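You operate a simulated robot arm through the tools that you are given. There is no shell and no other tool.

The job below is to be done with a simulated robot arm. You get a single attempt, and the scene is never put back.

## Task
Rub off the ink smear under the yellow notebook with the felt pad.
Fine: slide the notebook off the smear, put the felt pad back, then slide the notebook back. Set down upright: felt pad. What is to be rubbed or washed off counts as gone when no trace of it is left.

Only the result counts: the job must be done as asked and must still hold three seconds after the hand-in. Knocking over, shifting, dropping, spilling or breaking anything else fails it.

## Robot
A 6-joint arm with a two-finger parallel gripper, fixed in place. Base frame: the origin is on the floor under the middle of its stand, x ahead of it, y to its left, z up; the work surface is at about z = 95. Readings come in cm, rad, newtons and seconds.
With the tool pointing down near the work surface it reaches from about 22 to 66 cm from the base axis. Its first joint turns from -1.152 to 1.152 rad. Payload 2.9 kg.
Tool frame: the origin (TCP) lies between the finger pads and is the grasp point; the fingertips stand 3 cm ahead of it; z points along the fingers, y is the line along which they close. The gripper opens to 11 cm. The fingers are 2 cm wide and 1 cm thick; the gripper's body (4.8 by 11.2 cm) begins 5.5 cm behind the TCP.
Orientation is that of the tool frame in the base frame, as a unit quaternion [x, y, z, w]. With the fingers straight down and closing along the base's y, the tool's x points along the base's -x, its y along +y and its z along -z.

## Interface
- The arm moves only by the tool play_rows. Its arguments are lists of equal length, an entry for each row: "slide": the shift along the base's x, y, z in units of 30 mm (1.0 is 30 mm), a list of three; "rot": the turn, a rotation vector about the base's x, y, z in units of 8 degrees (1.0 is 8 degrees), a list of three. In form: {"slide": [[tx, ty, tz], ...], "rot": [[rx, ry, rz], ...]}. A call has 1 to 20 rows; each row shifts and turns the commanded pose from where the row before left it. "hand" is the finger opening in cm, from 0 to 11, set as the call begins (left out, the last holds). A call with a number of a shift or a turn outside -1 to 1 is refused whole. Each row takes 0.2 s and may step no farther than 5 cm and 0.15 rad from the row before; otherwise, or with a gripper value out of range, the whole call is refused. Where a pose cannot be reached the arm comes as near as it can. A force on the tool above 40 N (or 10 N above the force at the start of the call, whichever is more), or a blocked arm, ends the call early, and 0.2 s more pass. Each finger travels about 10.8 cm/s and halts on what it meets, pressing with about 29 N; the grip force reading is that of the motor and also rises with nothing between the fingers. The clock runs only during rows and for 0.2 s after the last one: add rows that do not move to give the fingers time. It gives the time, the measured TCP pose, the force on the tool (base axes), the opening and the grip force at its end, in the units of the frame above (readings bear some noise), with the torque about the TCP (base axes, N m) and any sound that the robot's microphone picked up.
- Cameras (640 x 400 px; columns grow to the right, rows downward): "scene" is fixed at [7.23, 42.54, 140.56]; the picture's right is [-0.82, -0.57, 0.00], its down [-0.21, 0.30, -0.93] and it looks along [0.53, -0.77, -0.37] (base axes); focal length 358 px, centre (320, 200). "wrist" rides on the gripper at [7.2, 1.7, -10.3] in the tool frame; the picture's right is [-0.23, 0.97, 0.00], its down [-0.76, -0.18, -0.62] and it looks along [-0.61, -0.14, 0.78] (tool axes); focal length 222 px, centre (320, 200). There is no depth. A picture from a camera that has moved, and an enlarged one, comes with that camera's place and axes in the base frame and with its lens.
- snapshot(camera): a new picture of that camera. The clock stands still meanwhile.
- inspect(camera, box): a new picture of the part [left, top, right, bottom] of that camera's present view, enlarged. The clock stands still meanwhile.
- close_job(): hands the job in; it is judged then, once.

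Places have to be worked out from the pictures, the camera data and where the tool is seen. Open the gripper and draw the arm clear of the work before you hand the job in, unless the task says otherwise.

The tools are called as name(argument=value, ...) on one line, values as JSON. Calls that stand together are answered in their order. play_rows: Moves the arm, as the interface text tells. Its arguments: {"type":"object","properties":{"slide":{"type":"array","items":{"type":"array","items":{"type":"number"}}},"rot":{"type":"array","items":{"type":"array","items":{"type":"number"}}},"hand":{"type":"number"}},"required":["slide","rot"]} The other tools are called the same way: snapshot (camera) takes a picture; inspect (camera, box) takes an enlarged picture of a part of a camera's view; close_job () hands the job in.

At the start:

```text
t: 0.0
position: [37.93, 8.5, 127.13]
orientation: [-0.001, 1.0, 0.0, 0.0]
ft_force: [0.0, 0.2, -1.1]
wrist_torque: [0.01, 0.02, 0.03]
finger_gap: 10.98
grasp_force: 0.0
```

scene: 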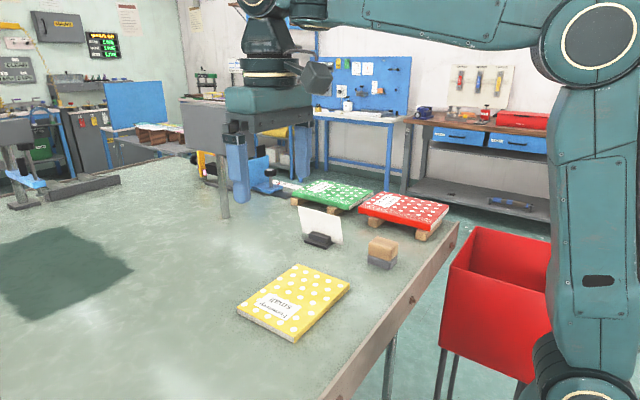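
wrist: 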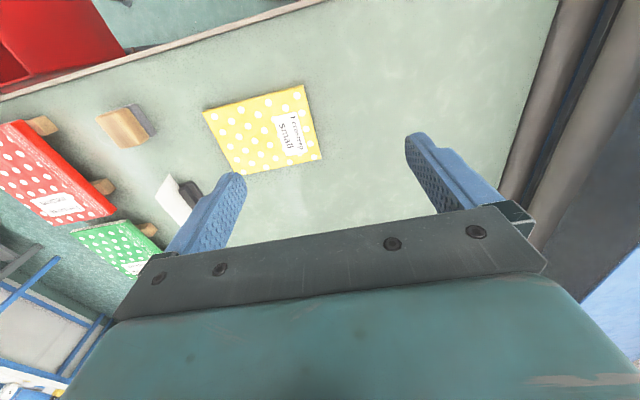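

I start by looking closer at the notebook, the felt pad (tan block with grey base) and the card between them.

inspect(camera="scene", box=[220, 170, 480, 350])

inspect(camera="wrist", box=[0, 40, 340, 290])

```text
2.22 times, centred on (350, 260) of scene
camera zoom: at [7.23, 42.54, 140.56], right [-0.82, -0.57, 0.0], down [-0.21, 0.3, -0.93], along [0.53, -0.77, -0.37], focal length 796 px, centre (253, 67)
```

zoom: 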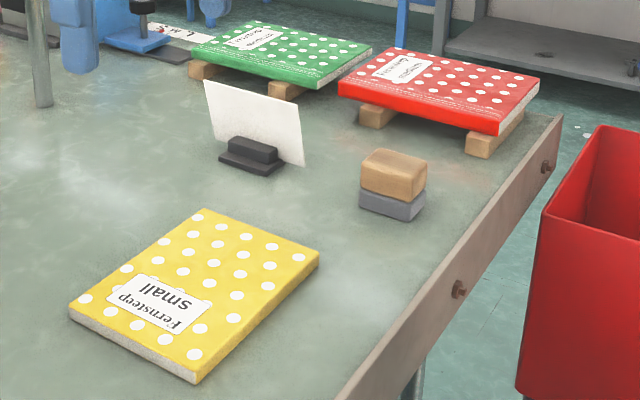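

```text
1.60 times, centred on (170, 165) of wrist
camera zoom: at [30.66, 10.02, 137.5], right [0.23, 0.97, 0.0], down [0.76, -0.18, 0.62], along [0.61, -0.14, -0.78], focal length 355 px, centre (560, 256)
```

zoom: 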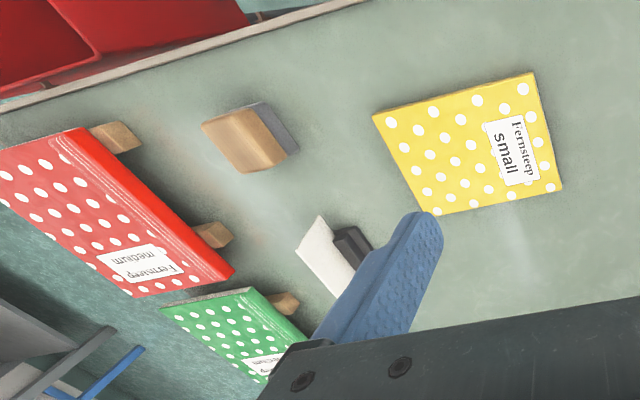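

The notebook lies at about x 38–51.5, y −13 to 5.8, and the pad at about x 37, y −28. I zoom in further to measure the pad and the notebook's edges.

inspect(camera="scene", box=[350, 225, 414, 275])

inspect(camera="scene", box=[230, 255, 358, 345])

inspect(camera="wrist", box=[80, 90, 176, 150])

inspect(camera="wrist", box=[192, 70, 336, 190])

```text
8.00 times, centred on (382, 250) of scene
camera zoom: at [7.23, 42.54, 140.56], right [-0.82, -0.57, 0.0], down [-0.21, 0.3, -0.93], along [0.53, -0.77, -0.37], focal length 2864 px, centre (-176, -200)
```

zoom: 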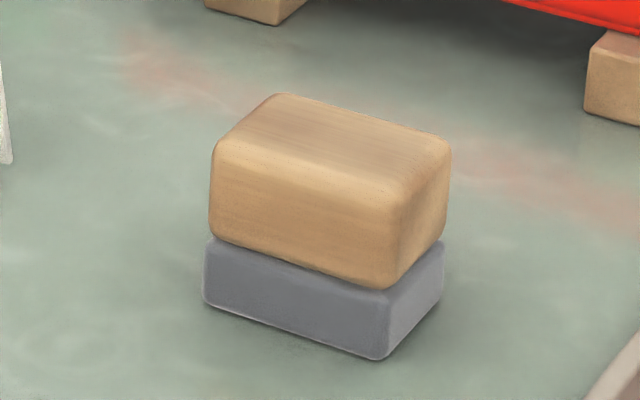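

```text
4.44 times, centred on (294, 300) of scene
camera zoom: at [7.23, 42.54, 140.56], right [-0.82, -0.57, 0.0], down [-0.21, 0.3, -0.93], along [0.53, -0.77, -0.37], focal length 1591 px, centre (436, -244)
```

zoom: 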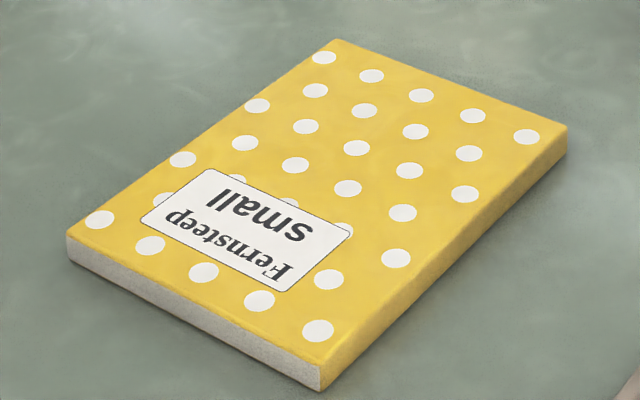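

```text
6.67 times, centred on (128, 120) of wrist
camera zoom: at [30.66, 10.02, 137.5], right [0.23, 0.97, 0.0], down [0.76, -0.18, 0.62], along [0.61, -0.14, -0.78], focal length 1481 px, centre (1600, 733)
```

zoom: 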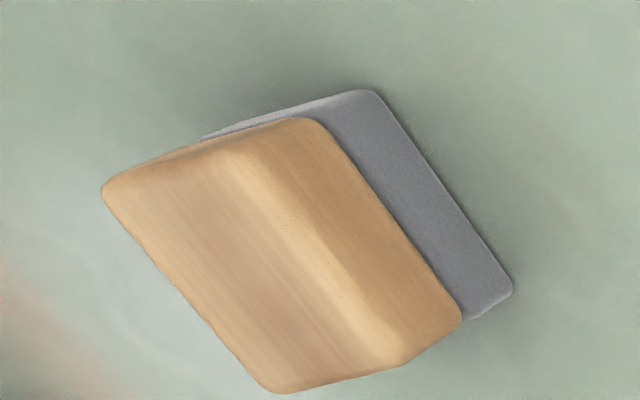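

```text
3.33 times, centred on (264, 130) of wrist
camera zoom: at [30.66, 10.02, 137.5], right [0.23, 0.97, 0.0], down [0.76, -0.18, 0.62], along [0.61, -0.14, -0.78], focal length 740 px, centre (507, 433)
```

zoom: 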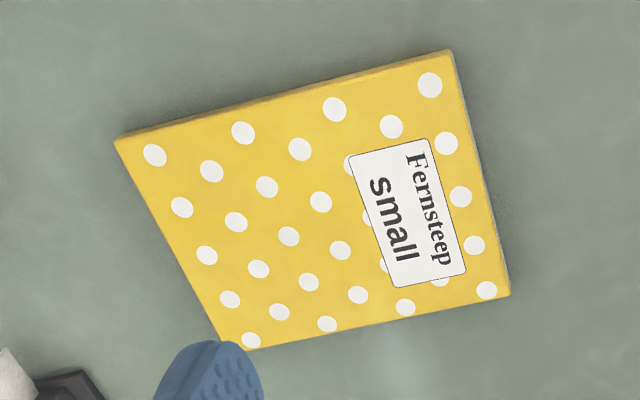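

The pad is about 6 × 4 × 5 cm, axis-aligned at (37.0, −26.8). The notebook spans about x 38.1–51.9, y −13.4 to 5.5 and is about 1.1 cm thick. I'll turn the tool 90° so both open fingers can push the notebook's −y edge, and go above (45, −16.5).

play_rows(slide=[[0.1964, -0.6944, -0.45], [0.1964, -0.6944, -0.45], [0.1964, -0.6944, -0.45], [0.1964, -0.6944, -0.45], [0.1964, -0.6944, -0.45], [0.1964, -0.6944, -0.45], [0.1964, -0.6944, -0.45], [0.1964, -0.6944, -0.45], [0.1964, -0.6944, -0.45], [0.1964, -0.6944, -0.45], [0.1964, -0.6944, -0.45], [0.1964, -0.6944, -0.45], [0, 0, 0]], rot=[[0, 0, -0.9375], [0, 0, -0.9375], [0, 0, -0.9375], [0, 0, -0.9375], [0, 0, -0.9375], [0, 0, -0.9375], [0, 0, -0.9375], [0, 0, -0.9375], [0, 0, -0.9375], [0, 0, -0.9375], [0, 0, -0.9375], [0, 0, -0.9375], [0, 0, 0]], hand=9)

```text
t: 2.8
position: [45.07, -16.56, 110.83]
orientation: [0.708, 0.706, 0.0, 0.0]
ft_force: [-0.5, -0.2, 0.6]
wrist_torque: [0.01, 0.01, 0.01]
finger_gap: 8.99
grasp_force: 0.1
```

The arm reached (45.1, −16.6, 110.8) with fingers closing along x. I check both views before descending.

snapshot(camera="wrist")

snapshot(camera="scene")

```text
taken
camera wrist: at [46.7, -9.43, 121.19], right [0.97, -0.23, 0.0], down [-0.18, -0.76, 0.62], along [-0.14, -0.61, -0.78], focal length 222 px, centre (320, 200)
```

wrist: 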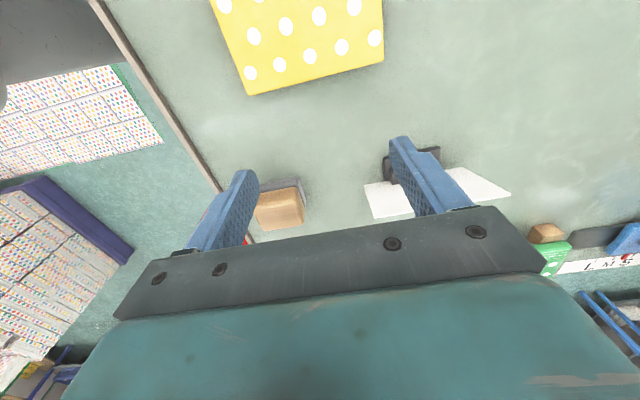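

```text
taken
```

scene: 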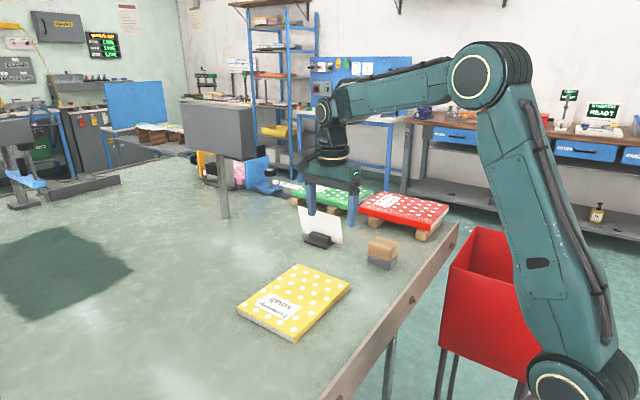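

The path is clear: the notebook's edge is at y ≈ −13.7 and the fingers are about 2 cm behind it. I lower to TCP z ≈ 98.5, so the fingertips sit about 0.5 cm over the surface.

play_rows(slide=[[0, 0, -0.7], [0, 0, -0.7], [0, 0, -0.7], [0, 0, -0.7], [0, 0, -0.7], [0, 0, -0.4], [0, 0, -0.2], [0, 0, 0]], rot=[[0, 0, 0], [0, 0, 0], [0, 0, 0], [0, 0, 0], [0, 0, 0], [0, 0, 0], [0, 0, 0], [0, 0, 0]])

inspect(camera="scene", box=[260, 190, 400, 290])

```text
t: 4.6
position: [45.01, -16.63, 98.67]
orientation: [0.707, 0.707, 0.0, 0.0]
ft_force: [-0.7, -0.6, 0.8]
wrist_torque: [-0.06, 0.04, 0.0]
finger_gap: 9.0
grasp_force: 0.0
```

```text
4.00 times, centred on (330, 240) of scene
camera zoom: at [7.23, 42.54, 140.56], right [-0.82, -0.57, 0.0], down [-0.21, 0.3, -0.93], along [0.53, -0.77, -0.37], focal length 1432 px, centre (280, 40)
```

zoom: 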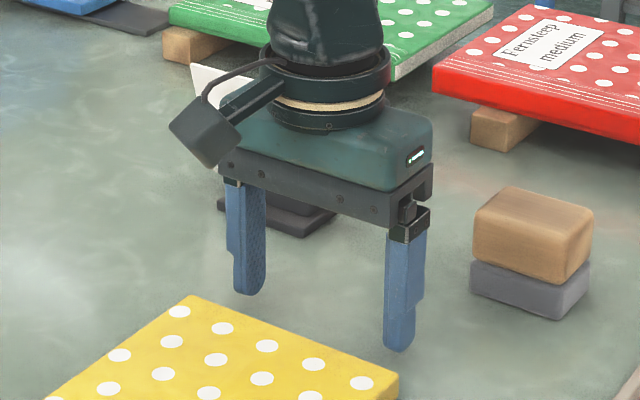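

Fingertips are just over the table. I lower another 0.3 cm, then ease into the edge and start pushing in +y.

play_rows(slide=[[0, 0, -0.1], [0, 0.15, 0], [0, 0.15, 0], [0, 0.12, 0], [0, 0.12, 0], [0, 0.12, 0], [0, 0.15, 0], [0, 0.2, 0], [0, 0.25, 0], [0, 0.25, 0], [0, 0.25, 0], [0, 0.25, 0], [0, 0.2, 0], [0, 0.1, 0], [0, 0, 0]], rot=[[0, 0, 0], [0, 0, 0], [0, 0, 0], [0, 0, 0], [0, 0, 0], [0, 0, 0], [0, 0, 0], [0, 0, 0], [0, 0, 0], [0, 0, 0], [0, 0, 0], [0, 0, 0], [0, 0, 0], [0, 0, 0], [0, 0, 0]])

snapshot(camera="scene")

snapshot(camera="wrist")

```text
t: 7.8
position: [44.86, -9.58, 98.38]
orientation: [0.707, 0.707, 0.0, 0.0]
ft_force: [0.4, -0.1, 1.0]
wrist_torque: [-0.02, -0.03, -0.07]
finger_gap: 9.01
grasp_force: 0.0
```

```text
taken
```

scene: 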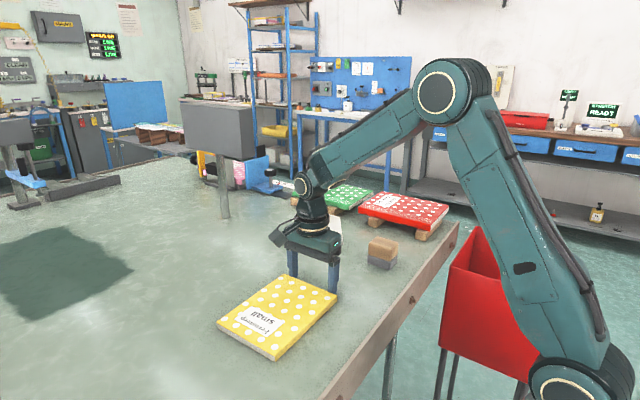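

```text
taken
camera wrist: at [46.69, -2.39, 108.73], right [0.97, -0.23, 0.0], down [-0.18, -0.76, 0.62], along [-0.14, -0.61, -0.78], focal length 222 px, centre (320, 200)
```

wrist: 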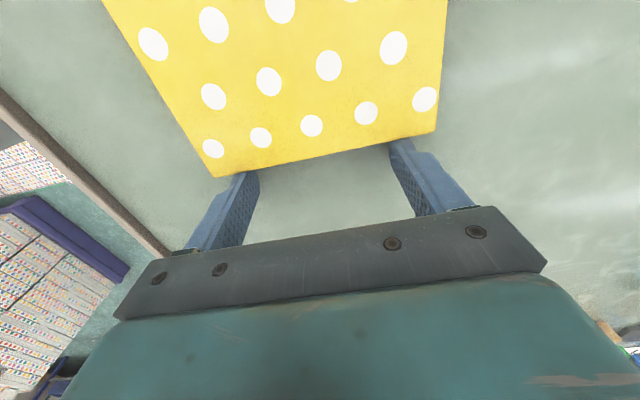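

The notebook moves squarely with the fingers. I push on in +y by about 17 cm more to clear its old footprint.

play_rows(slide=[[0, 0.15, 0], [0, 0.25, 0], [0, 0.33, 0], [0, 0.33, 0], [0, 0.33, 0], [0, 0.33, 0], [0, 0.33, 0], [0, 0.33, 0], [0, 0.33, 0], [0, 0.33, 0], [0, 0.33, 0], [0, 0.33, 0], [0, 0.33, 0], [0, 0.33, 0], [0, 0.33, 0], [0, 0.33, 0], [0, 0.33, 0], [0, 0.25, 0], [0, 0.15, 0], [0, 0, 0]], rot=[[0, 0, 0], [0, 0, 0], [0, 0, 0], [0, 0, 0], [0, 0, 0], [0, 0, 0], [0, 0, 0], [0, 0, 0], [0, 0, 0], [0, 0, 0], [0, 0, 0], [0, 0, 0], [0, 0, 0], [0, 0, 0], [0, 0, 0], [0, 0, 0], [0, 0, 0], [0, 0, 0], [0, 0, 0], [0, 0, 0]])

snapshot(camera="scene")

snapshot(camera="wrist")

```text
t: 12.0
position: [44.9, 7.7, 98.54]
orientation: [0.707, 0.707, 0.0, 0.0]
ft_force: [0.0, -2.0, 0.2]
wrist_torque: [0.0, -0.07, -0.04]
finger_gap: 9.03
grasp_force: 0.0
```

```text
taken
```

scene: 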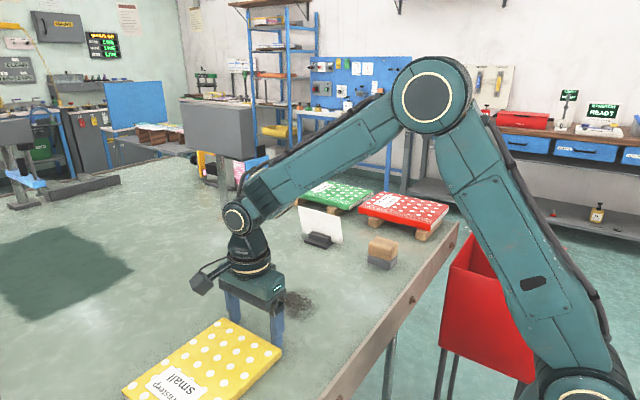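

```text
taken
camera wrist: at [46.62, 14.84, 108.74], right [0.97, -0.23, 0.0], down [-0.18, -0.76, 0.62], along [-0.14, -0.61, -0.78], focal length 222 px, centre (320, 200)
```

wrist: 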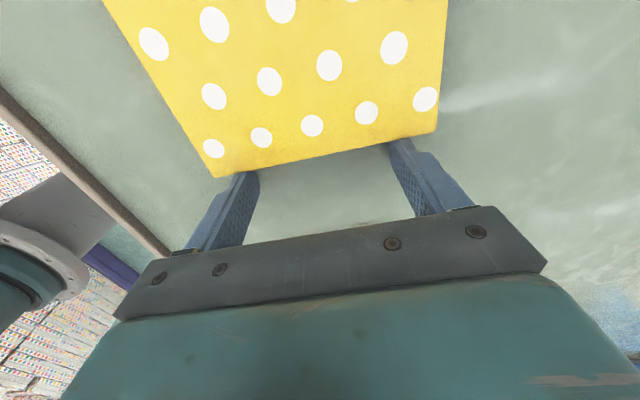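

The smear is uncovered (dark patch behind the gripper), and the notebook now starts at y ≈ 8.7. I back off 1.5 cm and raise straight up to look.

play_rows(slide=[[0, -0.25, 0], [0, -0.25, 0], [0, 0, 0.5], [0, 0, 0.8], [0, 0, 0.9], [0, 0, 0.9], [0, 0, 0.9], [0, 0, 0.9], [0, 0, 0.9], [0, 0, 0.9], [0, 0, 0]], rot=[[0, 0, 0], [0, 0, 0], [0, 0, 0], [0, 0, 0.9375], [0, 0, 0.9375], [0, 0, 0.9375], [0, 0, 0.9375], [0, 0, 0.9375], [0, 0, 0.9375], [0, 0, 0.9375], [0, 0, 0]])

inspect(camera="scene", box=[220, 240, 380, 365])

snapshot(camera="wrist")

```text
t: 14.4
position: [44.98, 6.03, 118.46]
orientation: [0.32, 0.947, 0.0, 0.001]
ft_force: [0.6, -0.5, -0.6]
wrist_torque: [0.04, -0.01, 0.02]
finger_gap: 9.0
grasp_force: 0.1
```

```text
3.20 times, centred on (300, 302) of scene
camera zoom: at [7.23, 42.54, 140.56], right [-0.82, -0.57, 0.0], down [-0.21, 0.3, -0.93], along [0.53, -0.77, -0.37], focal length 1146 px, centre (384, -128)
```

zoom: 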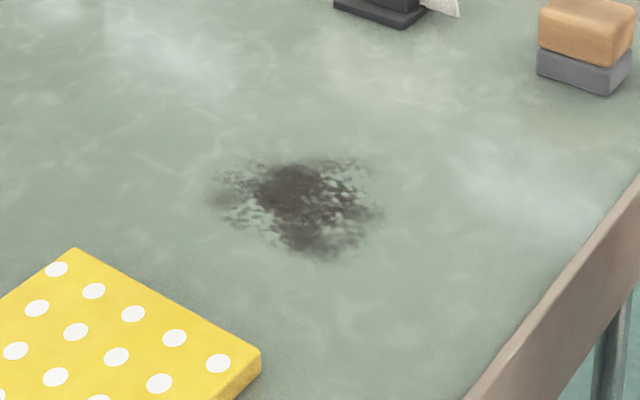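

```text
taken
camera wrist: at [40.32, 11.69, 128.87], right [0.77, 0.64, 0.0], down [0.5, -0.6, 0.62], along [0.4, -0.48, -0.78], focal length 222 px, centre (320, 200)
```

wrist: 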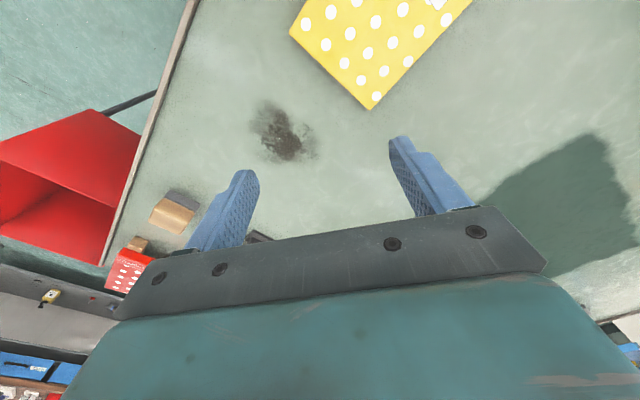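

The smear spans about x 39.5–50.5, y −9 to 2. Next I go above the pad at (37, −26.8), turning the tool back so the fingers close along y across its 4 cm width.

play_rows(slide=[[-0.2051, -0.8436, -0.1667], [-0.2051, -0.8436, -0.1667], [-0.2051, -0.8436, -0.1667], [-0.2051, -0.8436, -0.1667], [-0.2051, -0.8436, -0.1667], [-0.2051, -0.8436, -0.1667], [-0.2051, -0.8436, -0.1667], [-0.2051, -0.8436, -0.1667], [-0.2051, -0.8436, -0.1667], [-0.2051, -0.8436, -0.1667], [-0.2051, -0.8436, -0.1667], [-0.2051, -0.8436, -0.1667], [-0.2051, -0.8436, -0.1667], [0, 0, 0]], rot=[[0, 0, 0.3606], [0, 0, 0.3606], [0, 0, 0.3606], [0, 0, 0.3606], [0, 0, 0.3606], [0, 0, 0.3606], [0, 0, 0.3606], [0, 0, 0.3606], [0, 0, 0.3606], [0, 0, 0.3606], [0, 0, 0.3606], [0, 0, 0.3606], [0, 0, 0.3606], [0, 0, 0]], hand=8)

snapshot(camera="wrist")

inspect(camera="scene", box=[310, 170, 450, 280])

```text
t: 17.4
position: [36.84, -26.81, 111.87]
orientation: [0.0, 1.0, 0.0, 0.0]
ft_force: [-0.4, 0.5, -0.3]
wrist_torque: [0.04, -0.02, 0.01]
finger_gap: 8.01
grasp_force: 0.1
```

```text
taken
camera wrist: at [29.67, -25.25, 122.16], right [0.23, 0.97, 0.0], down [0.76, -0.18, 0.62], along [0.61, -0.14, -0.78], focal length 222 px, centre (320, 200)
```

wrist: 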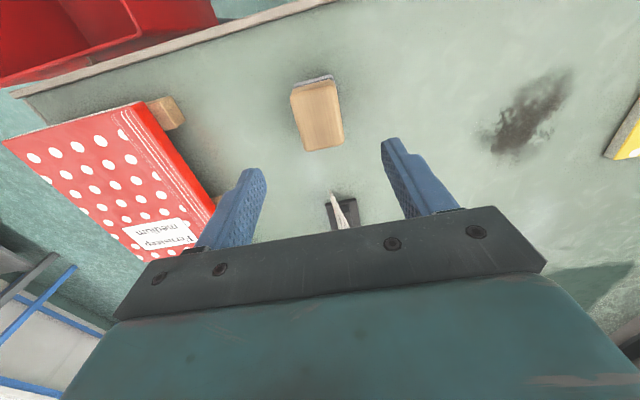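

```text
3.64 times, centred on (380, 225) of scene
camera zoom: at [7.23, 42.54, 140.56], right [-0.82, -0.57, 0.0], down [-0.21, 0.3, -0.93], along [0.53, -0.77, -0.37], focal length 1302 px, centre (102, 109)
```

zoom: 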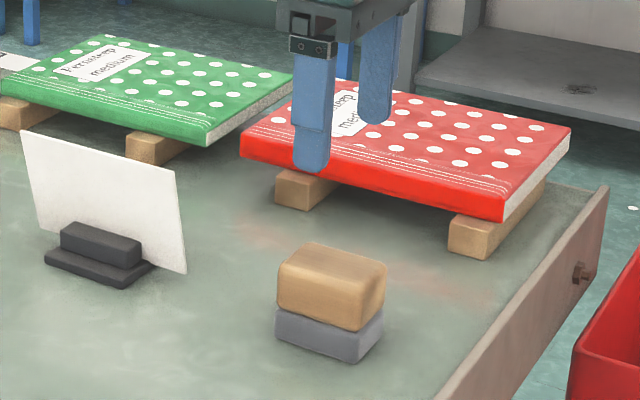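

The pad lies roughly between the fingers. I zoom the wrist view to get its exact centre and angle.

inspect(camera="wrist", box=[256, 60, 384, 160])

```text
4.00 times, centred on (320, 110) of wrist
camera zoom: at [29.67, -25.25, 122.16], right [0.23, 0.97, 0.0], down [0.76, -0.18, 0.62], along [0.61, -0.14, -0.78], focal length 888 px, centre (320, 560)
```

zoom: 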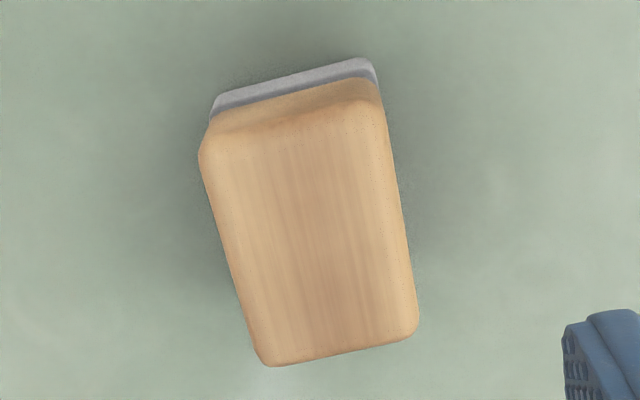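

The pad's centre reads about (37.1, −27.1), aligned with the base axes, so I shift slightly and descend to TCP z ≈ 99.6 around the wood.

play_rows(slide=[[0.03, -0.12, 0], [0, 0, -0.75], [0, 0, -0.75], [0, 0, -0.75], [0, 0, -0.75], [0, 0, -0.75], [0, 0, -0.36], [0, 0, 0]], rot=[[0, 0, 0], [0, 0, 0], [0, 0, 0], [0, 0, 0], [0, 0, 0], [0, 0, 0], [0, 0, 0], [0, 0, 0]])

inspect(camera="scene", box=[330, 200, 430, 280])

snapshot(camera="wrist")

```text
t: 19.2
position: [36.93, -27.15, 99.66]
orientation: [0.001, 1.0, 0.0, 0.0]
ft_force: [-1.2, 0.6, 0.2]
wrist_torque: [0.03, 0.04, 0.0]
finger_gap: 8.01
grasp_force: 0.0
```

```text
5.00 times, centred on (380, 240) of scene
camera zoom: at [7.23, 42.54, 140.56], right [-0.82, -0.57, 0.0], down [-0.21, 0.3, -0.93], along [0.53, -0.77, -0.37], focal length 1790 px, centre (20, 0)
```

zoom: 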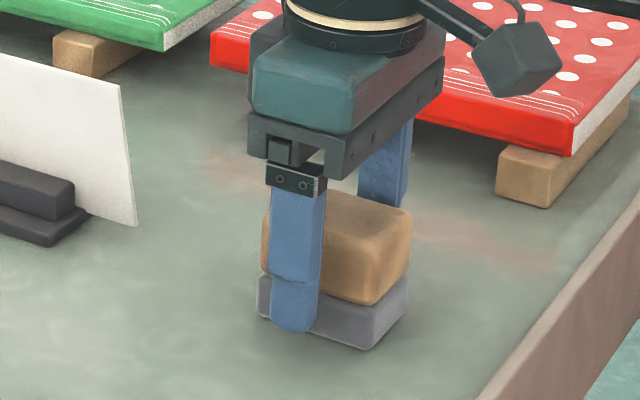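

```text
taken
camera wrist: at [29.73, -25.56, 109.85], right [0.23, 0.97, 0.0], down [0.76, -0.18, 0.62], along [0.61, -0.14, -0.78], focal length 222 px, centre (320, 200)
```

wrist: 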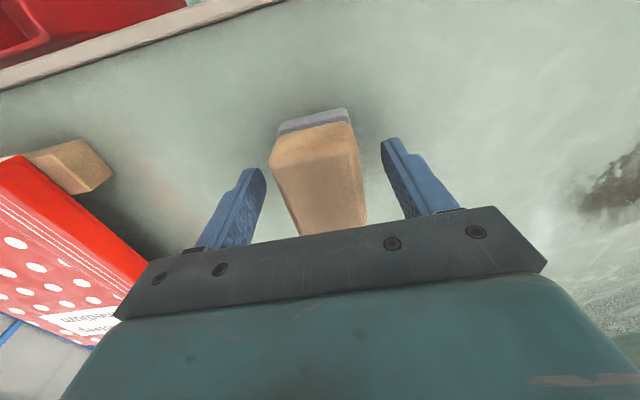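

The fingers straddle the pad correctly. I close them on it.

play_rows(slide=[[0, 0, 0], [0, 0, 0], [0, 0, 0], [0, 0, 0]], rot=[[0, 0, 0], [0, 0, 0], [0, 0, 0], [0, 0, 0]], hand=2)

inspect(camera="scene", box=[330, 200, 430, 280])

```text
t: 20.2
position: [36.92, -26.96, 99.55]
orientation: [0.001, 1.0, 0.0, 0.0]
ft_force: [-0.1, -0.1, -0.2]
wrist_torque: [-0.01, 0.0, 0.01]
finger_gap: 4.47
grasp_force: 29.2
```

```text
5.00 times, centred on (380, 240) of scene
camera zoom: at [7.23, 42.54, 140.56], right [-0.82, -0.57, 0.0], down [-0.21, 0.3, -0.93], along [0.53, -0.77, -0.37], focal length 1790 px, centre (20, 0)
```

zoom: 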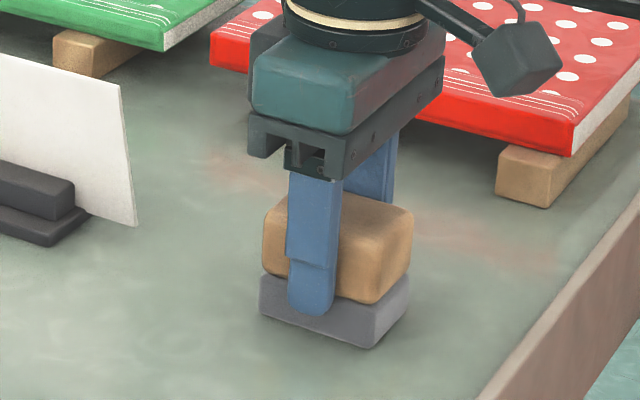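

The pad is gripped (4.47 cm wide, 29 N). I lift it 4.2 cm and carry it to the smear's near corner at (41, −10).

play_rows(slide=[[0, 0, 0.3], [0, 0, 0.5], [0, 0, 0.6], [0.13, 0.57, 0], [0.13, 0.57, 0], [0.13, 0.57, 0], [0.13, 0.57, 0], [0.13, 0.57, 0], [0.13, 0.57, 0], [0.13, 0.57, 0], [0.13, 0.57, 0], [0.13, 0.57, 0], [0.13, 0.57, 0], [0, 0, -0.6], [0, 0, -0.4], [0, 0, -0.2], [0, 0, 0]], rot=[[0, 0, 0], [0, 0, 0], [0, 0, 0], [0, 0, 0], [0, 0, 0], [0, 0, 0], [0, 0, 0], [0, 0, 0], [0, 0, 0], [0, 0, 0], [0, 0, 0], [0, 0, 0], [0, 0, 0], [0, 0, 0], [0, 0, 0], [0, 0, 0], [0, 0, 0]])

inspect(camera="scene", box=[260, 200, 420, 325])

```text
t: 23.8
position: [40.72, -9.92, 100.26]
orientation: [0.001, 1.0, 0.0, 0.0]
ft_force: [-0.2, -0.8, -0.1]
wrist_torque: [0.01, 0.01, 0.03]
finger_gap: 4.47
grasp_force: 29.4
```

```text
3.20 times, centred on (340, 262) of scene
camera zoom: at [7.23, 42.54, 140.56], right [-0.82, -0.57, 0.0], down [-0.21, 0.3, -0.93], along [0.53, -0.77, -0.37], focal length 1146 px, centre (256, 0)
```

zoom: 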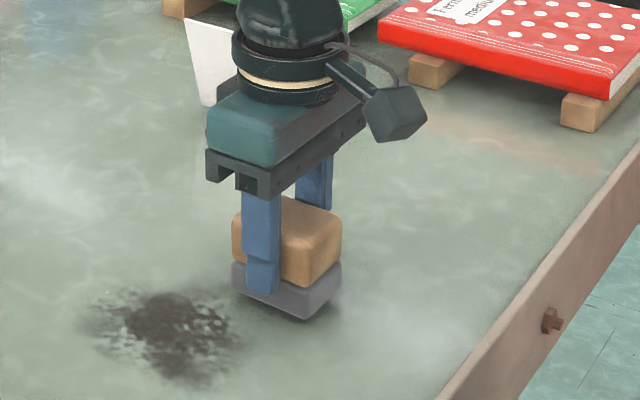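

The pad hovers about 0.6 cm over the surface beside the smear. I lower it gently until the force shows contact.

play_rows(slide=[[0, 0, -0.1], [0, 0, -0.1], [0, 0, -0.04], [0, 0, 0]], rot=[[0, 0, 0], [0, 0, 0], [0, 0, 0], [0, 0, 0]])

```text
t: 24.8
position: [40.87, -9.96, 99.5]
orientation: [0.001, 1.0, 0.0, 0.0]
ft_force: [-4.7, 1.5, 11.1]
wrist_torque: [-0.01, 0.27, -0.02]
finger_gap: 4.48
grasp_force: 29.1
```

Contact at about 11 N, a good rubbing pressure. I rub along +y to y ≈ 2.6 and back on the first column (x ≈ 41).

play_rows(slide=[[0, 0.3, 0], [0, 0.45, 0], [0, 0.45, 0], [0, 0.45, 0], [0, 0.45, 0], [0, 0.45, 0], [0, 0.45, 0], [0, 0.45, 0], [0, 0.45, 0], [0, 0.3, 0], [0, 0, 0]], rot=[[0, 0, 0], [0, 0, 0], [0, 0, 0], [0, 0, 0], [0, 0, 0], [0, 0, 0], [0, 0, 0], [0, 0, 0], [0, 0, 0], [0, 0, 0], [0, 0, 0]])

inspect(camera="scene", box=[220, 200, 420, 356])

snapshot(camera="wrist")

```text
t: 27.2
position: [40.94, 2.56, 99.48]
orientation: [0.0, 1.0, -0.001, 0.0]
ft_force: [-1.5, -4.1, 9.2]
wrist_torque: [-0.15, 0.08, -0.02]
finger_gap: 4.48
grasp_force: 29.3
```

```text
2.56 times, centred on (320, 278) of scene
camera zoom: at [7.21, 42.53, 140.56], right [-0.82, -0.57, 0.0], down [-0.21, 0.3, -0.93], along [0.53, -0.77, -0.37], focal length 918 px, centre (320, -0)
```

zoom: 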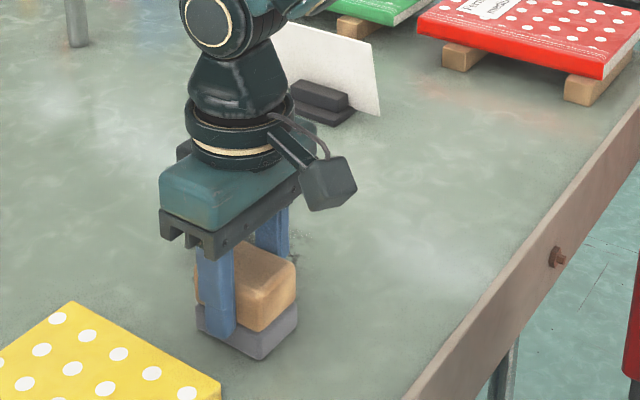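

```text
taken
camera wrist: at [33.66, 4.18, 109.86], right [0.23, 0.97, 0.0], down [0.76, -0.18, 0.62], along [0.61, -0.14, -0.78], focal length 222 px, centre (320, 200)
```

wrist: 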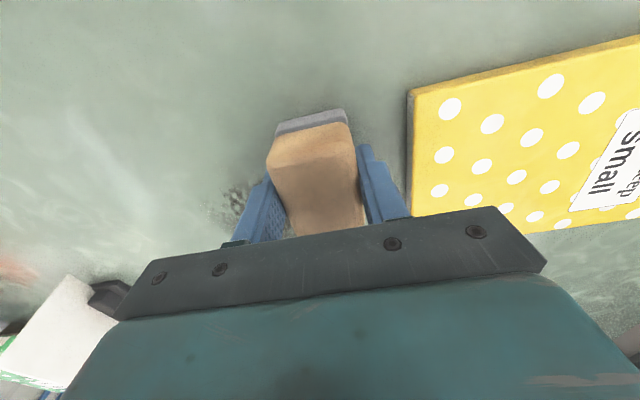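

The swath under the pad is coming clean. I shift to x ≈ 44.5, rub back to y ≈ −10, then move on to x ≈ 48.

play_rows(slide=[[0.55, 0, 0], [0.6, 0, 0], [0, -0.3, 0], [0, -0.45, 0], [0, -0.45, 0], [0, -0.45, 0], [0, -0.45, 0], [0, -0.45, 0], [0, -0.45, 0], [0, -0.45, 0], [0, -0.45, 0], [0, -0.3, 0], [0.55, 0, 0], [0.6, 0, 0], [0, 0, 0]], rot=[[0, 0, 0], [0, 0, 0], [0, 0, 0], [0, 0, 0], [0, 0, 0], [0, 0, 0], [0, 0, 0], [0, 0, 0], [0, 0, 0], [0, 0, 0], [0, 0, 0], [0, 0, 0], [0, 0, 0], [0, 0, 0], [0, 0, 0]])

inspect(camera="scene", box=[220, 200, 420, 356])

```text
t: 30.4
position: [47.73, -9.92, 99.58]
orientation: [0.0, 1.0, 0.0, -0.001]
ft_force: [0.5, -0.3, -0.4]
wrist_torque: [0.03, -0.04, -0.02]
finger_gap: 4.46
grasp_force: 29.4
```

```text
2.56 times, centred on (320, 278) of scene
camera zoom: at [7.23, 42.54, 140.56], right [-0.82, -0.57, 0.0], down [-0.21, 0.3, -0.93], along [0.53, -0.77, -0.37], focal length 918 px, centre (320, -0)
```

zoom: 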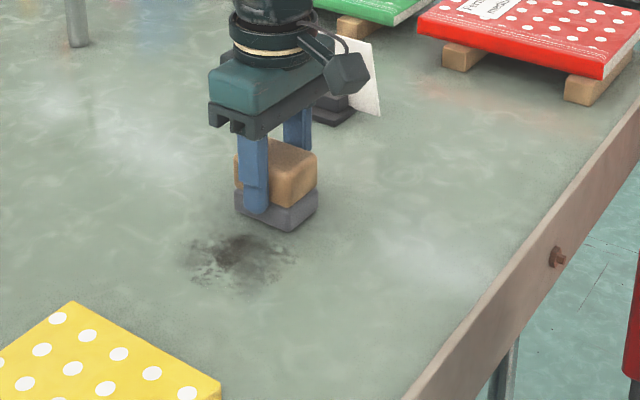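

The smear has faded but isn't gone, and the contact force dropped to about zero, so I lower a little to restore pressure.

play_rows(slide=[[0, 0, -0.03], [0, 0, -0.03], [0, 0, 0]], rot=[[0, 0, 0], [0, 0, 0], [0, 0, 0]])

```text
t: 31.2
position: [47.84, -10.01, 99.45]
orientation: [0.001, 1.0, 0.0, 0.001]
ft_force: [-3.7, -0.5, 17.2]
wrist_torque: [0.0, 0.67, 0.03]
finger_gap: 4.46
grasp_force: 29.0
```

Pressure is now 17 N. I rub the x ≈ 48 column out to y ≈ 2.6 and back.

play_rows(slide=[[0, 0.3, 0], [0, 0.45, 0], [0, 0.45, 0], [0, 0.45, 0], [0, 0.45, 0], [0, 0.45, 0], [0, 0.45, 0], [0, 0.45, 0], [0, 0.45, 0], [0, 0.3, 0], [0, -0.3, 0], [0, -0.45, 0], [0, -0.45, 0], [0, -0.45, 0], [0, -0.45, 0], [0, -0.45, 0], [0, -0.45, 0], [0, -0.45, 0], [0, -0.45, 0], [0, -0.3, 0]], rot=[[0, 0, 0], [0, 0, 0], [0, 0, 0], [0, 0, 0], [0, 0, 0], [0, 0, 0], [0, 0, 0], [0, 0, 0], [0, 0, 0], [0, 0, 0], [0, 0, 0], [0, 0, 0], [0, 0, 0], [0, 0, 0], [0, 0, 0], [0, 0, 0], [0, 0, 0], [0, 0, 0], [0, 0, 0], [0, 0, 0]])

inspect(camera="scene", box=[220, 200, 420, 356])

```text
t: 35.4
position: [47.73, -10.06, 99.4]
orientation: [0.0, 1.0, 0.0, 0.002]
ft_force: [-0.7, 14.2, 29.5]
wrist_torque: [0.45, 0.09, -0.06]
finger_gap: 4.48
grasp_force: 29.2
```

```text
2.56 times, centred on (320, 278) of scene
camera zoom: at [7.18, 42.59, 140.54], right [-0.82, -0.57, 0.0], down [-0.21, 0.3, -0.93], along [0.53, -0.77, -0.37], focal length 918 px, centre (320, -0)
```

zoom: 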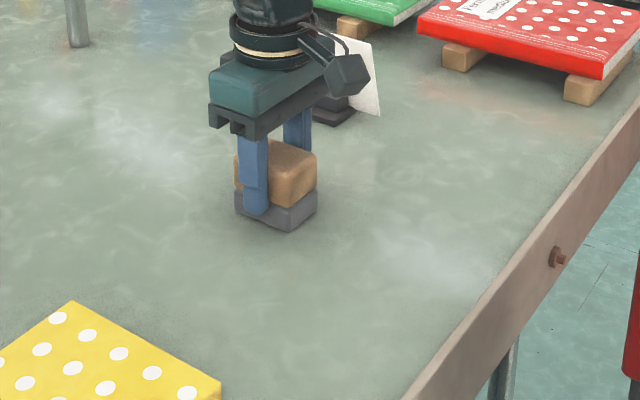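

The smear looks gone from here. I zoom in for remaining traces.

inspect(camera="scene", box=[250, 265, 346, 325])

snapshot(camera="wrist")

```text
6.67 times, centred on (298, 295) of scene
camera zoom: at [7.18, 42.59, 140.54], right [-0.82, -0.57, 0.0], down [-0.21, 0.3, -0.93], along [0.53, -0.77, -0.37], focal length 2387 px, centre (467, -433)
```

zoom: 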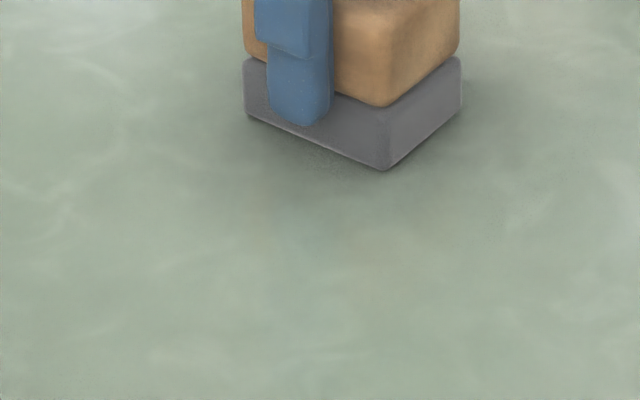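

```text
taken
camera wrist: at [40.52, -8.4, 109.77], right [0.23, 0.97, 0.0], down [0.76, -0.18, 0.63], along [0.61, -0.14, -0.78], focal length 222 px, centre (320, 200)
```

wrist: 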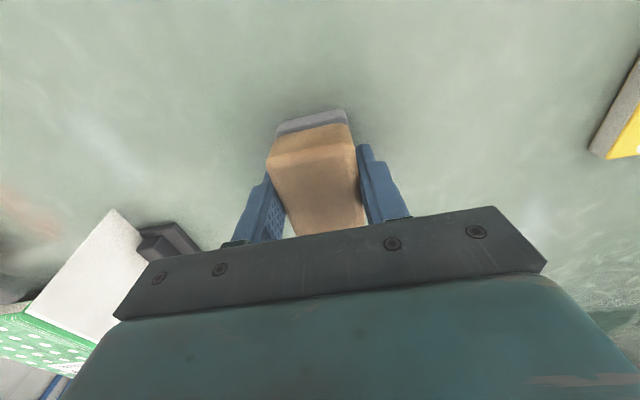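

No trace shows, but I make one more light pass over the whole footprint to be safe, easing the pressure slightly first.

play_rows(slide=[[0, 0, 0.03], [0.6, 0, 0], [0, 0.3, 0], [0, 0.5, 0], [0, 0.5, 0], [0, 0.5, 0], [0, 0.5, 0], [0, 0.5, 0], [0, 0.5, 0], [0, 0.5, 0], [0, 0.4, 0], [0, 0, 0]], rot=[[0, 0, 0], [0, 0, 0], [0, 0, 0], [0, 0, 0], [0, 0, 0], [0, 0, 0], [0, 0, 0], [0, 0, 0], [0, 0, 0], [0, 0, 0], [0, 0, 0], [0, 0, 0]])

```text
t: 38.0
position: [49.51, 2.63, 99.49]
orientation: [0.0, 1.0, 0.0, -0.001]
ft_force: [-0.9, -0.2, -1.0]
wrist_torque: [-0.03, -0.01, 0.0]
finger_gap: 4.48
grasp_force: 28.5
```

Force is about zero at this spot, so I lower 0.1 cm, then continue with strokes at x ≈ 46 and 43.

play_rows(slide=[[0, 0, -0.03], [0, 0, 0]], rot=[[0, 0, 0], [0, 0, 0]])

```text
t: 38.6
position: [49.48, 2.6, 99.37]
orientation: [0.0, 1.0, 0.0, 0.001]
ft_force: [-4.8, 0.2, 11.7]
wrist_torque: [-0.14, 0.17, -0.11]
finger_gap: 4.47
grasp_force: 28.6
```

play_rows(slide=[[0, -0.3, 0], [0, -0.5, 0], [0, -0.5, 0], [0, -0.5, 0], [0, -0.5, 0], [0, -0.5, 0], [0, -0.5, 0], [0, -0.5, 0], [0, -0.4, 0], [-0.6, 0, 0], [-0.6, 0, 0], [0, 0.3, 0], [0, 0.5, 0], [0, 0.5, 0], [0, 0.5, 0], [0, 0.5, 0], [0, 0.5, 0], [0, 0.5, 0], [0, 0.5, 0], [0, 0.4, 0]], rot=[[0, 0, 0], [0, 0, 0], [0, 0, 0], [0, 0, 0], [0, 0, 0], [0, 0, 0], [0, 0, 0], [0, 0, 0], [0, 0, 0], [0, 0, 0], [0, 0, 0], [0, 0, 0], [0, 0, 0], [0, 0, 0], [0, 0, 0], [0, 0, 0], [0, 0, 0], [0, 0, 0], [0, 0, 0], [0, 0, 0]])

```text
t: 42.8
position: [46.01, 2.58, 99.5]
orientation: [0.0, 1.0, 0.0, 0.001]
ft_force: [-0.7, -10.0, 23.1]
wrist_torque: [-0.38, -0.57, -0.23]
finger_gap: 4.46
grasp_force: 28.9
```

Pressure is 23 N. I finish with strokes at x ≈ 43 and 40.5, slightly lighter.

play_rows(slide=[[-0.55, 0, 0.02], [-0.5, 0, 0], [0, -0.3, 0], [0, -0.5, 0], [0, -0.5, 0], [0, -0.5, 0], [0, -0.5, 0], [0, -0.5, 0], [0, -0.5, 0], [0, -0.5, 0], [0, -0.4, 0], [-0.45, 0, 0], [-0.4, 0, 0], [0, 0, 0]], rot=[[0, 0, 0], [0, 0, 0], [0, 0, 0], [0, 0, 0], [0, 0, 0], [0, 0, 0], [0, 0, 0], [0, 0, 0], [0, 0, 0], [0, 0, 0], [0, 0, 0], [0, 0, 0], [0, 0, 0], [0, 0, 0]])

inspect(camera="scene", box=[220, 240, 380, 340])

```text
t: 45.8
position: [40.36, -10.02, 99.34]
orientation: [0.001, 1.0, 0.0, 0.0]
ft_force: [-0.6, 0.4, -1.3]
wrist_torque: [0.0, -0.02, -0.02]
finger_gap: 4.49
grasp_force: 28.4
```

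```text
4.00 times, centred on (300, 290) of scene
camera zoom: at [7.23, 42.54, 140.56], right [-0.82, -0.57, 0.0], down [-0.21, 0.3, -0.93], along [0.53, -0.77, -0.37], focal length 1432 px, centre (400, -160)
```

zoom: 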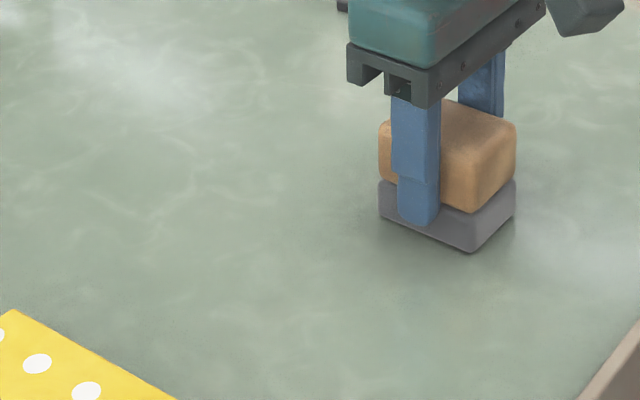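

The surface looks clean. I do one last stroke at x ≈ 40.5 with restored pressure, then lift to look.

play_rows(slide=[[0, 0, -0.03], [0, 0.3, 0], [0, 0.5, 0], [0, 0.5, 0], [0, 0.5, 0], [0, 0.5, 0], [0, 0.5, 0], [0, 0.5, 0], [0, 0.5, 0], [0, 0.4, 0], [0, 0, 0]], rot=[[0, 0, 0], [0, 0, 0], [0, 0, 0], [0, 0, 0], [0, 0, 0], [0, 0, 0], [0, 0, 0], [0, 0, 0], [0, 0, 0], [0, 0, 0], [0, 0, 0]])

```text
t: 48.2
position: [40.25, 2.48, 99.43]
orientation: [0.002, 1.0, 0.0, 0.001]
ft_force: [-1.2, -4.1, 7.9]
wrist_torque: [-0.18, -0.01, -0.04]
finger_gap: 4.45
grasp_force: 29.4
```

The pad still presses at about 8 N. I lift it 4.2 cm and carry it back over its original spot at (37.1, −27.1).

play_rows(slide=[[0, 0, 0.3], [0, 0, 0.5], [0, 0, 0.6], [-0.1, -0.6, 0], [-0.1, -0.93, 0], [-0.1, -0.93, 0], [-0.1, -0.93, 0], [-0.1, -0.93, 0], [-0.1, -0.93, 0], [-0.1, -0.93, 0], [-0.1, -0.93, 0], [-0.1, -0.93, 0], [-0.1, -0.93, 0], [-0.1, -0.93, 0], [0, 0, -0.6], [0, 0, -0.4], [0, 0, 0]], rot=[[0, 0, 0], [0, 0, 0], [0, 0, 0], [0, 0, 0], [0, 0, 0], [0, 0, 0], [0, 0, 0], [0, 0, 0], [0, 0, 0], [0, 0, 0], [0, 0, 0], [0, 0, 0], [0, 0, 0], [0, 0, 0], [0, 0, 0], [0, 0, 0], [0, 0, 0]])

inspect(camera="scene", box=[330, 200, 430, 280])

inspect(camera="scene", box=[220, 240, 380, 365])

snapshot(camera="wrist")

```text
t: 51.8
position: [36.94, -26.99, 100.43]
orientation: [0.001, 1.0, 0.0, 0.0]
ft_force: [-0.3, 0.6, -1.4]
wrist_torque: [0.0, 0.0, 0.0]
finger_gap: 4.46
grasp_force: 29.1
```

```text
5.00 times, centred on (380, 240) of scene
camera zoom: at [7.23, 42.54, 140.56], right [-0.82, -0.57, 0.0], down [-0.21, 0.3, -0.93], along [0.53, -0.77, -0.37], focal length 1790 px, centre (20, 0)
```

zoom: 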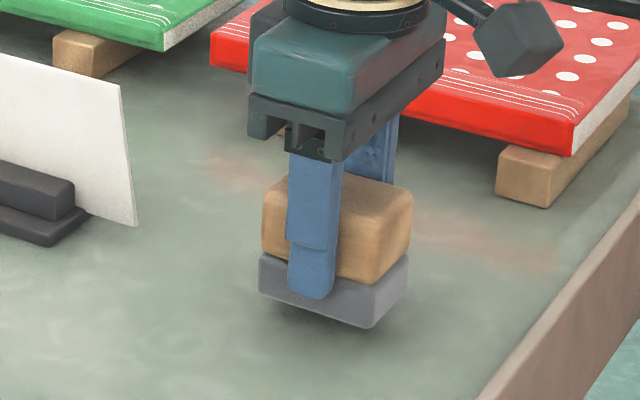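

```text
3.20 times, centred on (300, 302) of scene
camera zoom: at [7.23, 42.54, 140.56], right [-0.82, -0.57, 0.0], down [-0.21, 0.3, -0.93], along [0.53, -0.77, -0.37], focal length 1146 px, centre (384, -128)
```

zoom: 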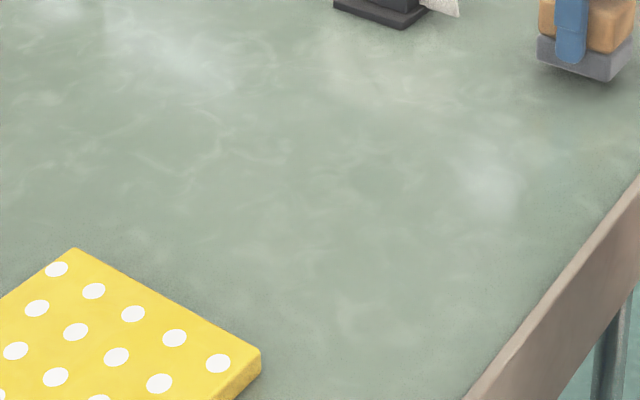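

```text
taken
camera wrist: at [29.76, -25.52, 110.77], right [0.23, 0.97, 0.0], down [0.76, -0.18, 0.62], along [0.61, -0.14, -0.78], focal length 222 px, centre (320, 200)
```

wrist: 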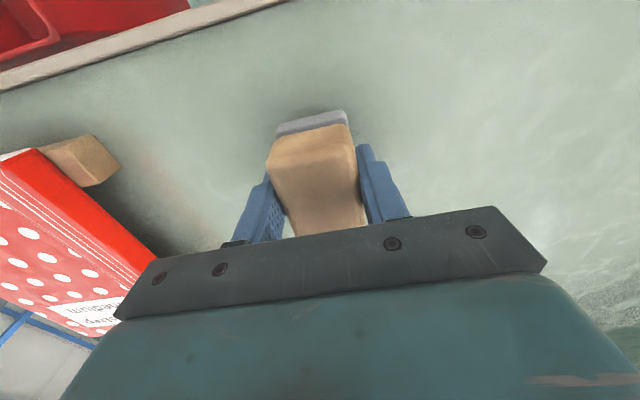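

The smear is gone with no trace, and the pad sits in the grip just as when taken. I lower it gently onto its original spot until it touches.

play_rows(slide=[[0, 0, -0.15], [0, 0, -0.1], [0, 0, -0.05], [0, 0, 0]], rot=[[0, 0, 0], [0, 0, 0], [0, 0, 0], [0, 0, 0]])

inspect(camera="scene", box=[330, 200, 430, 280])

```text
t: 52.8
position: [36.93, -27.08, 99.61]
orientation: [0.001, 1.0, -0.001, 0.0]
ft_force: [-0.4, 0.6, -0.5]
wrist_torque: [0.02, 0.01, 0.0]
finger_gap: 4.47
grasp_force: 29.5
```

```text
5.00 times, centred on (380, 240) of scene
camera zoom: at [7.23, 42.54, 140.56], right [-0.82, -0.57, 0.0], down [-0.21, 0.3, -0.93], along [0.53, -0.77, -0.37], focal length 1790 px, centre (20, 0)
```

zoom: 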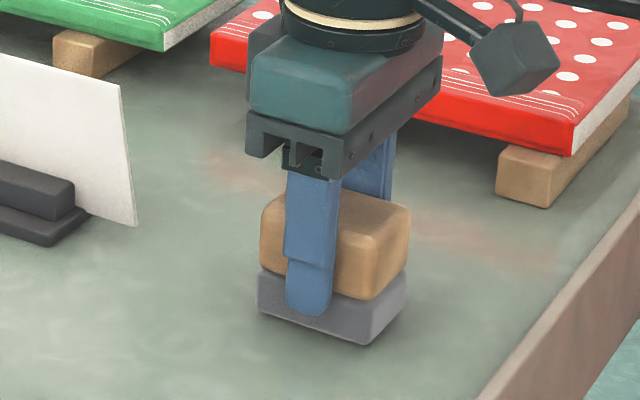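

The pad is a millimetre or two above contact. I lower in small steps until the force rises.

play_rows(slide=[[0, 0, -0.03], [0, 0, -0.02], [0, 0, 0]], rot=[[0, 0, 0], [0, 0, 0], [0, 0, 0]])

```text
t: 53.6
position: [36.9, -27.14, 99.49]
orientation: [0.001, 1.0, 0.0, 0.001]
ft_force: [0.2, -0.5, -1.4]
wrist_torque: [0.0, 0.0, 0.0]
finger_gap: 4.47
grasp_force: 28.9
```

play_rows(slide=[[0, 0, -0.02], [0, 0, -0.02], [0, 0, 0]], rot=[[0, 0, 0], [0, 0, 0], [0, 0, 0]])

inspect(camera="scene", box=[330, 200, 430, 280])

```text
t: 54.4
position: [36.93, -27.22, 99.48]
orientation: [0.001, 1.0, 0.0, 0.001]
ft_force: [-3.8, -0.4, 9.5]
wrist_torque: [0.02, -0.01, -0.01]
finger_gap: 4.46
grasp_force: 28.3
```

```text
5.00 times, centred on (380, 240) of scene
camera zoom: at [7.2, 42.55, 140.55], right [-0.82, -0.57, 0.0], down [-0.21, 0.3, -0.93], along [0.53, -0.77, -0.37], focal length 1790 px, centre (20, 0)
```

zoom: 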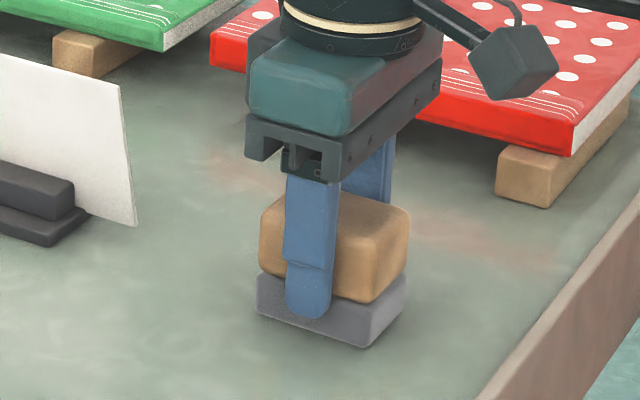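

Contact at 9.5 N. I compare the pad's corners with the very first close-up before releasing.

inspect(camera="scene", box=[350, 225, 414, 275])

```text
8.00 times, centred on (382, 250) of scene
camera zoom: at [7.2, 42.55, 140.55], right [-0.82, -0.57, 0.0], down [-0.21, 0.3, -0.93], along [0.53, -0.77, -0.37], focal length 2864 px, centre (-176, -200)
```

zoom: 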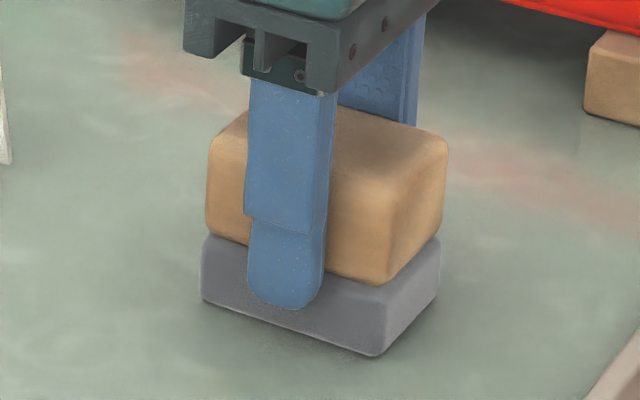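

It is within about 1.5 mm of where it stood. I relieve the preload slightly and open the fingers.

play_rows(slide=[[0, 0, 0.015], [0, 0, 0], [0, 0, 0], [0, 0, 0]], rot=[[0, 0, 0], [0, 0, 0], [0, 0, 0], [0, 0, 0]], hand=8)

inspect(camera="scene", box=[350, 225, 414, 275])

```text
t: 55.4
position: [37.0, -27.11, 99.41]
orientation: [0.002, 1.0, 0.0, 0.0]
ft_force: [0.0, 0.3, -0.7]
wrist_torque: [0.0, -0.02, -0.01]
finger_gap: 7.99
grasp_force: 0.1
```

```text
8.00 times, centred on (382, 250) of scene
camera zoom: at [7.23, 42.54, 140.56], right [-0.82, -0.57, 0.0], down [-0.21, 0.3, -0.93], along [0.53, -0.77, -0.37], focal length 2864 px, centre (-176, -200)
```

zoom: 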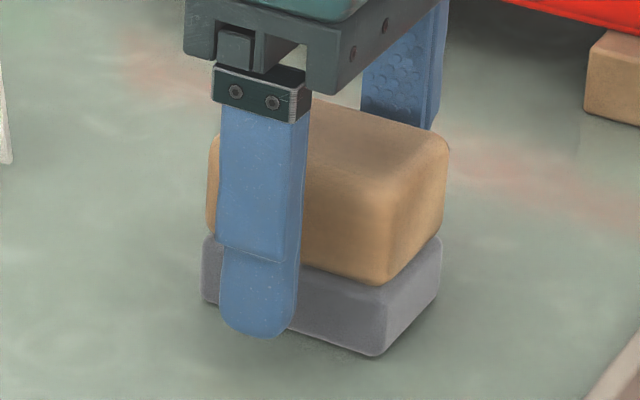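

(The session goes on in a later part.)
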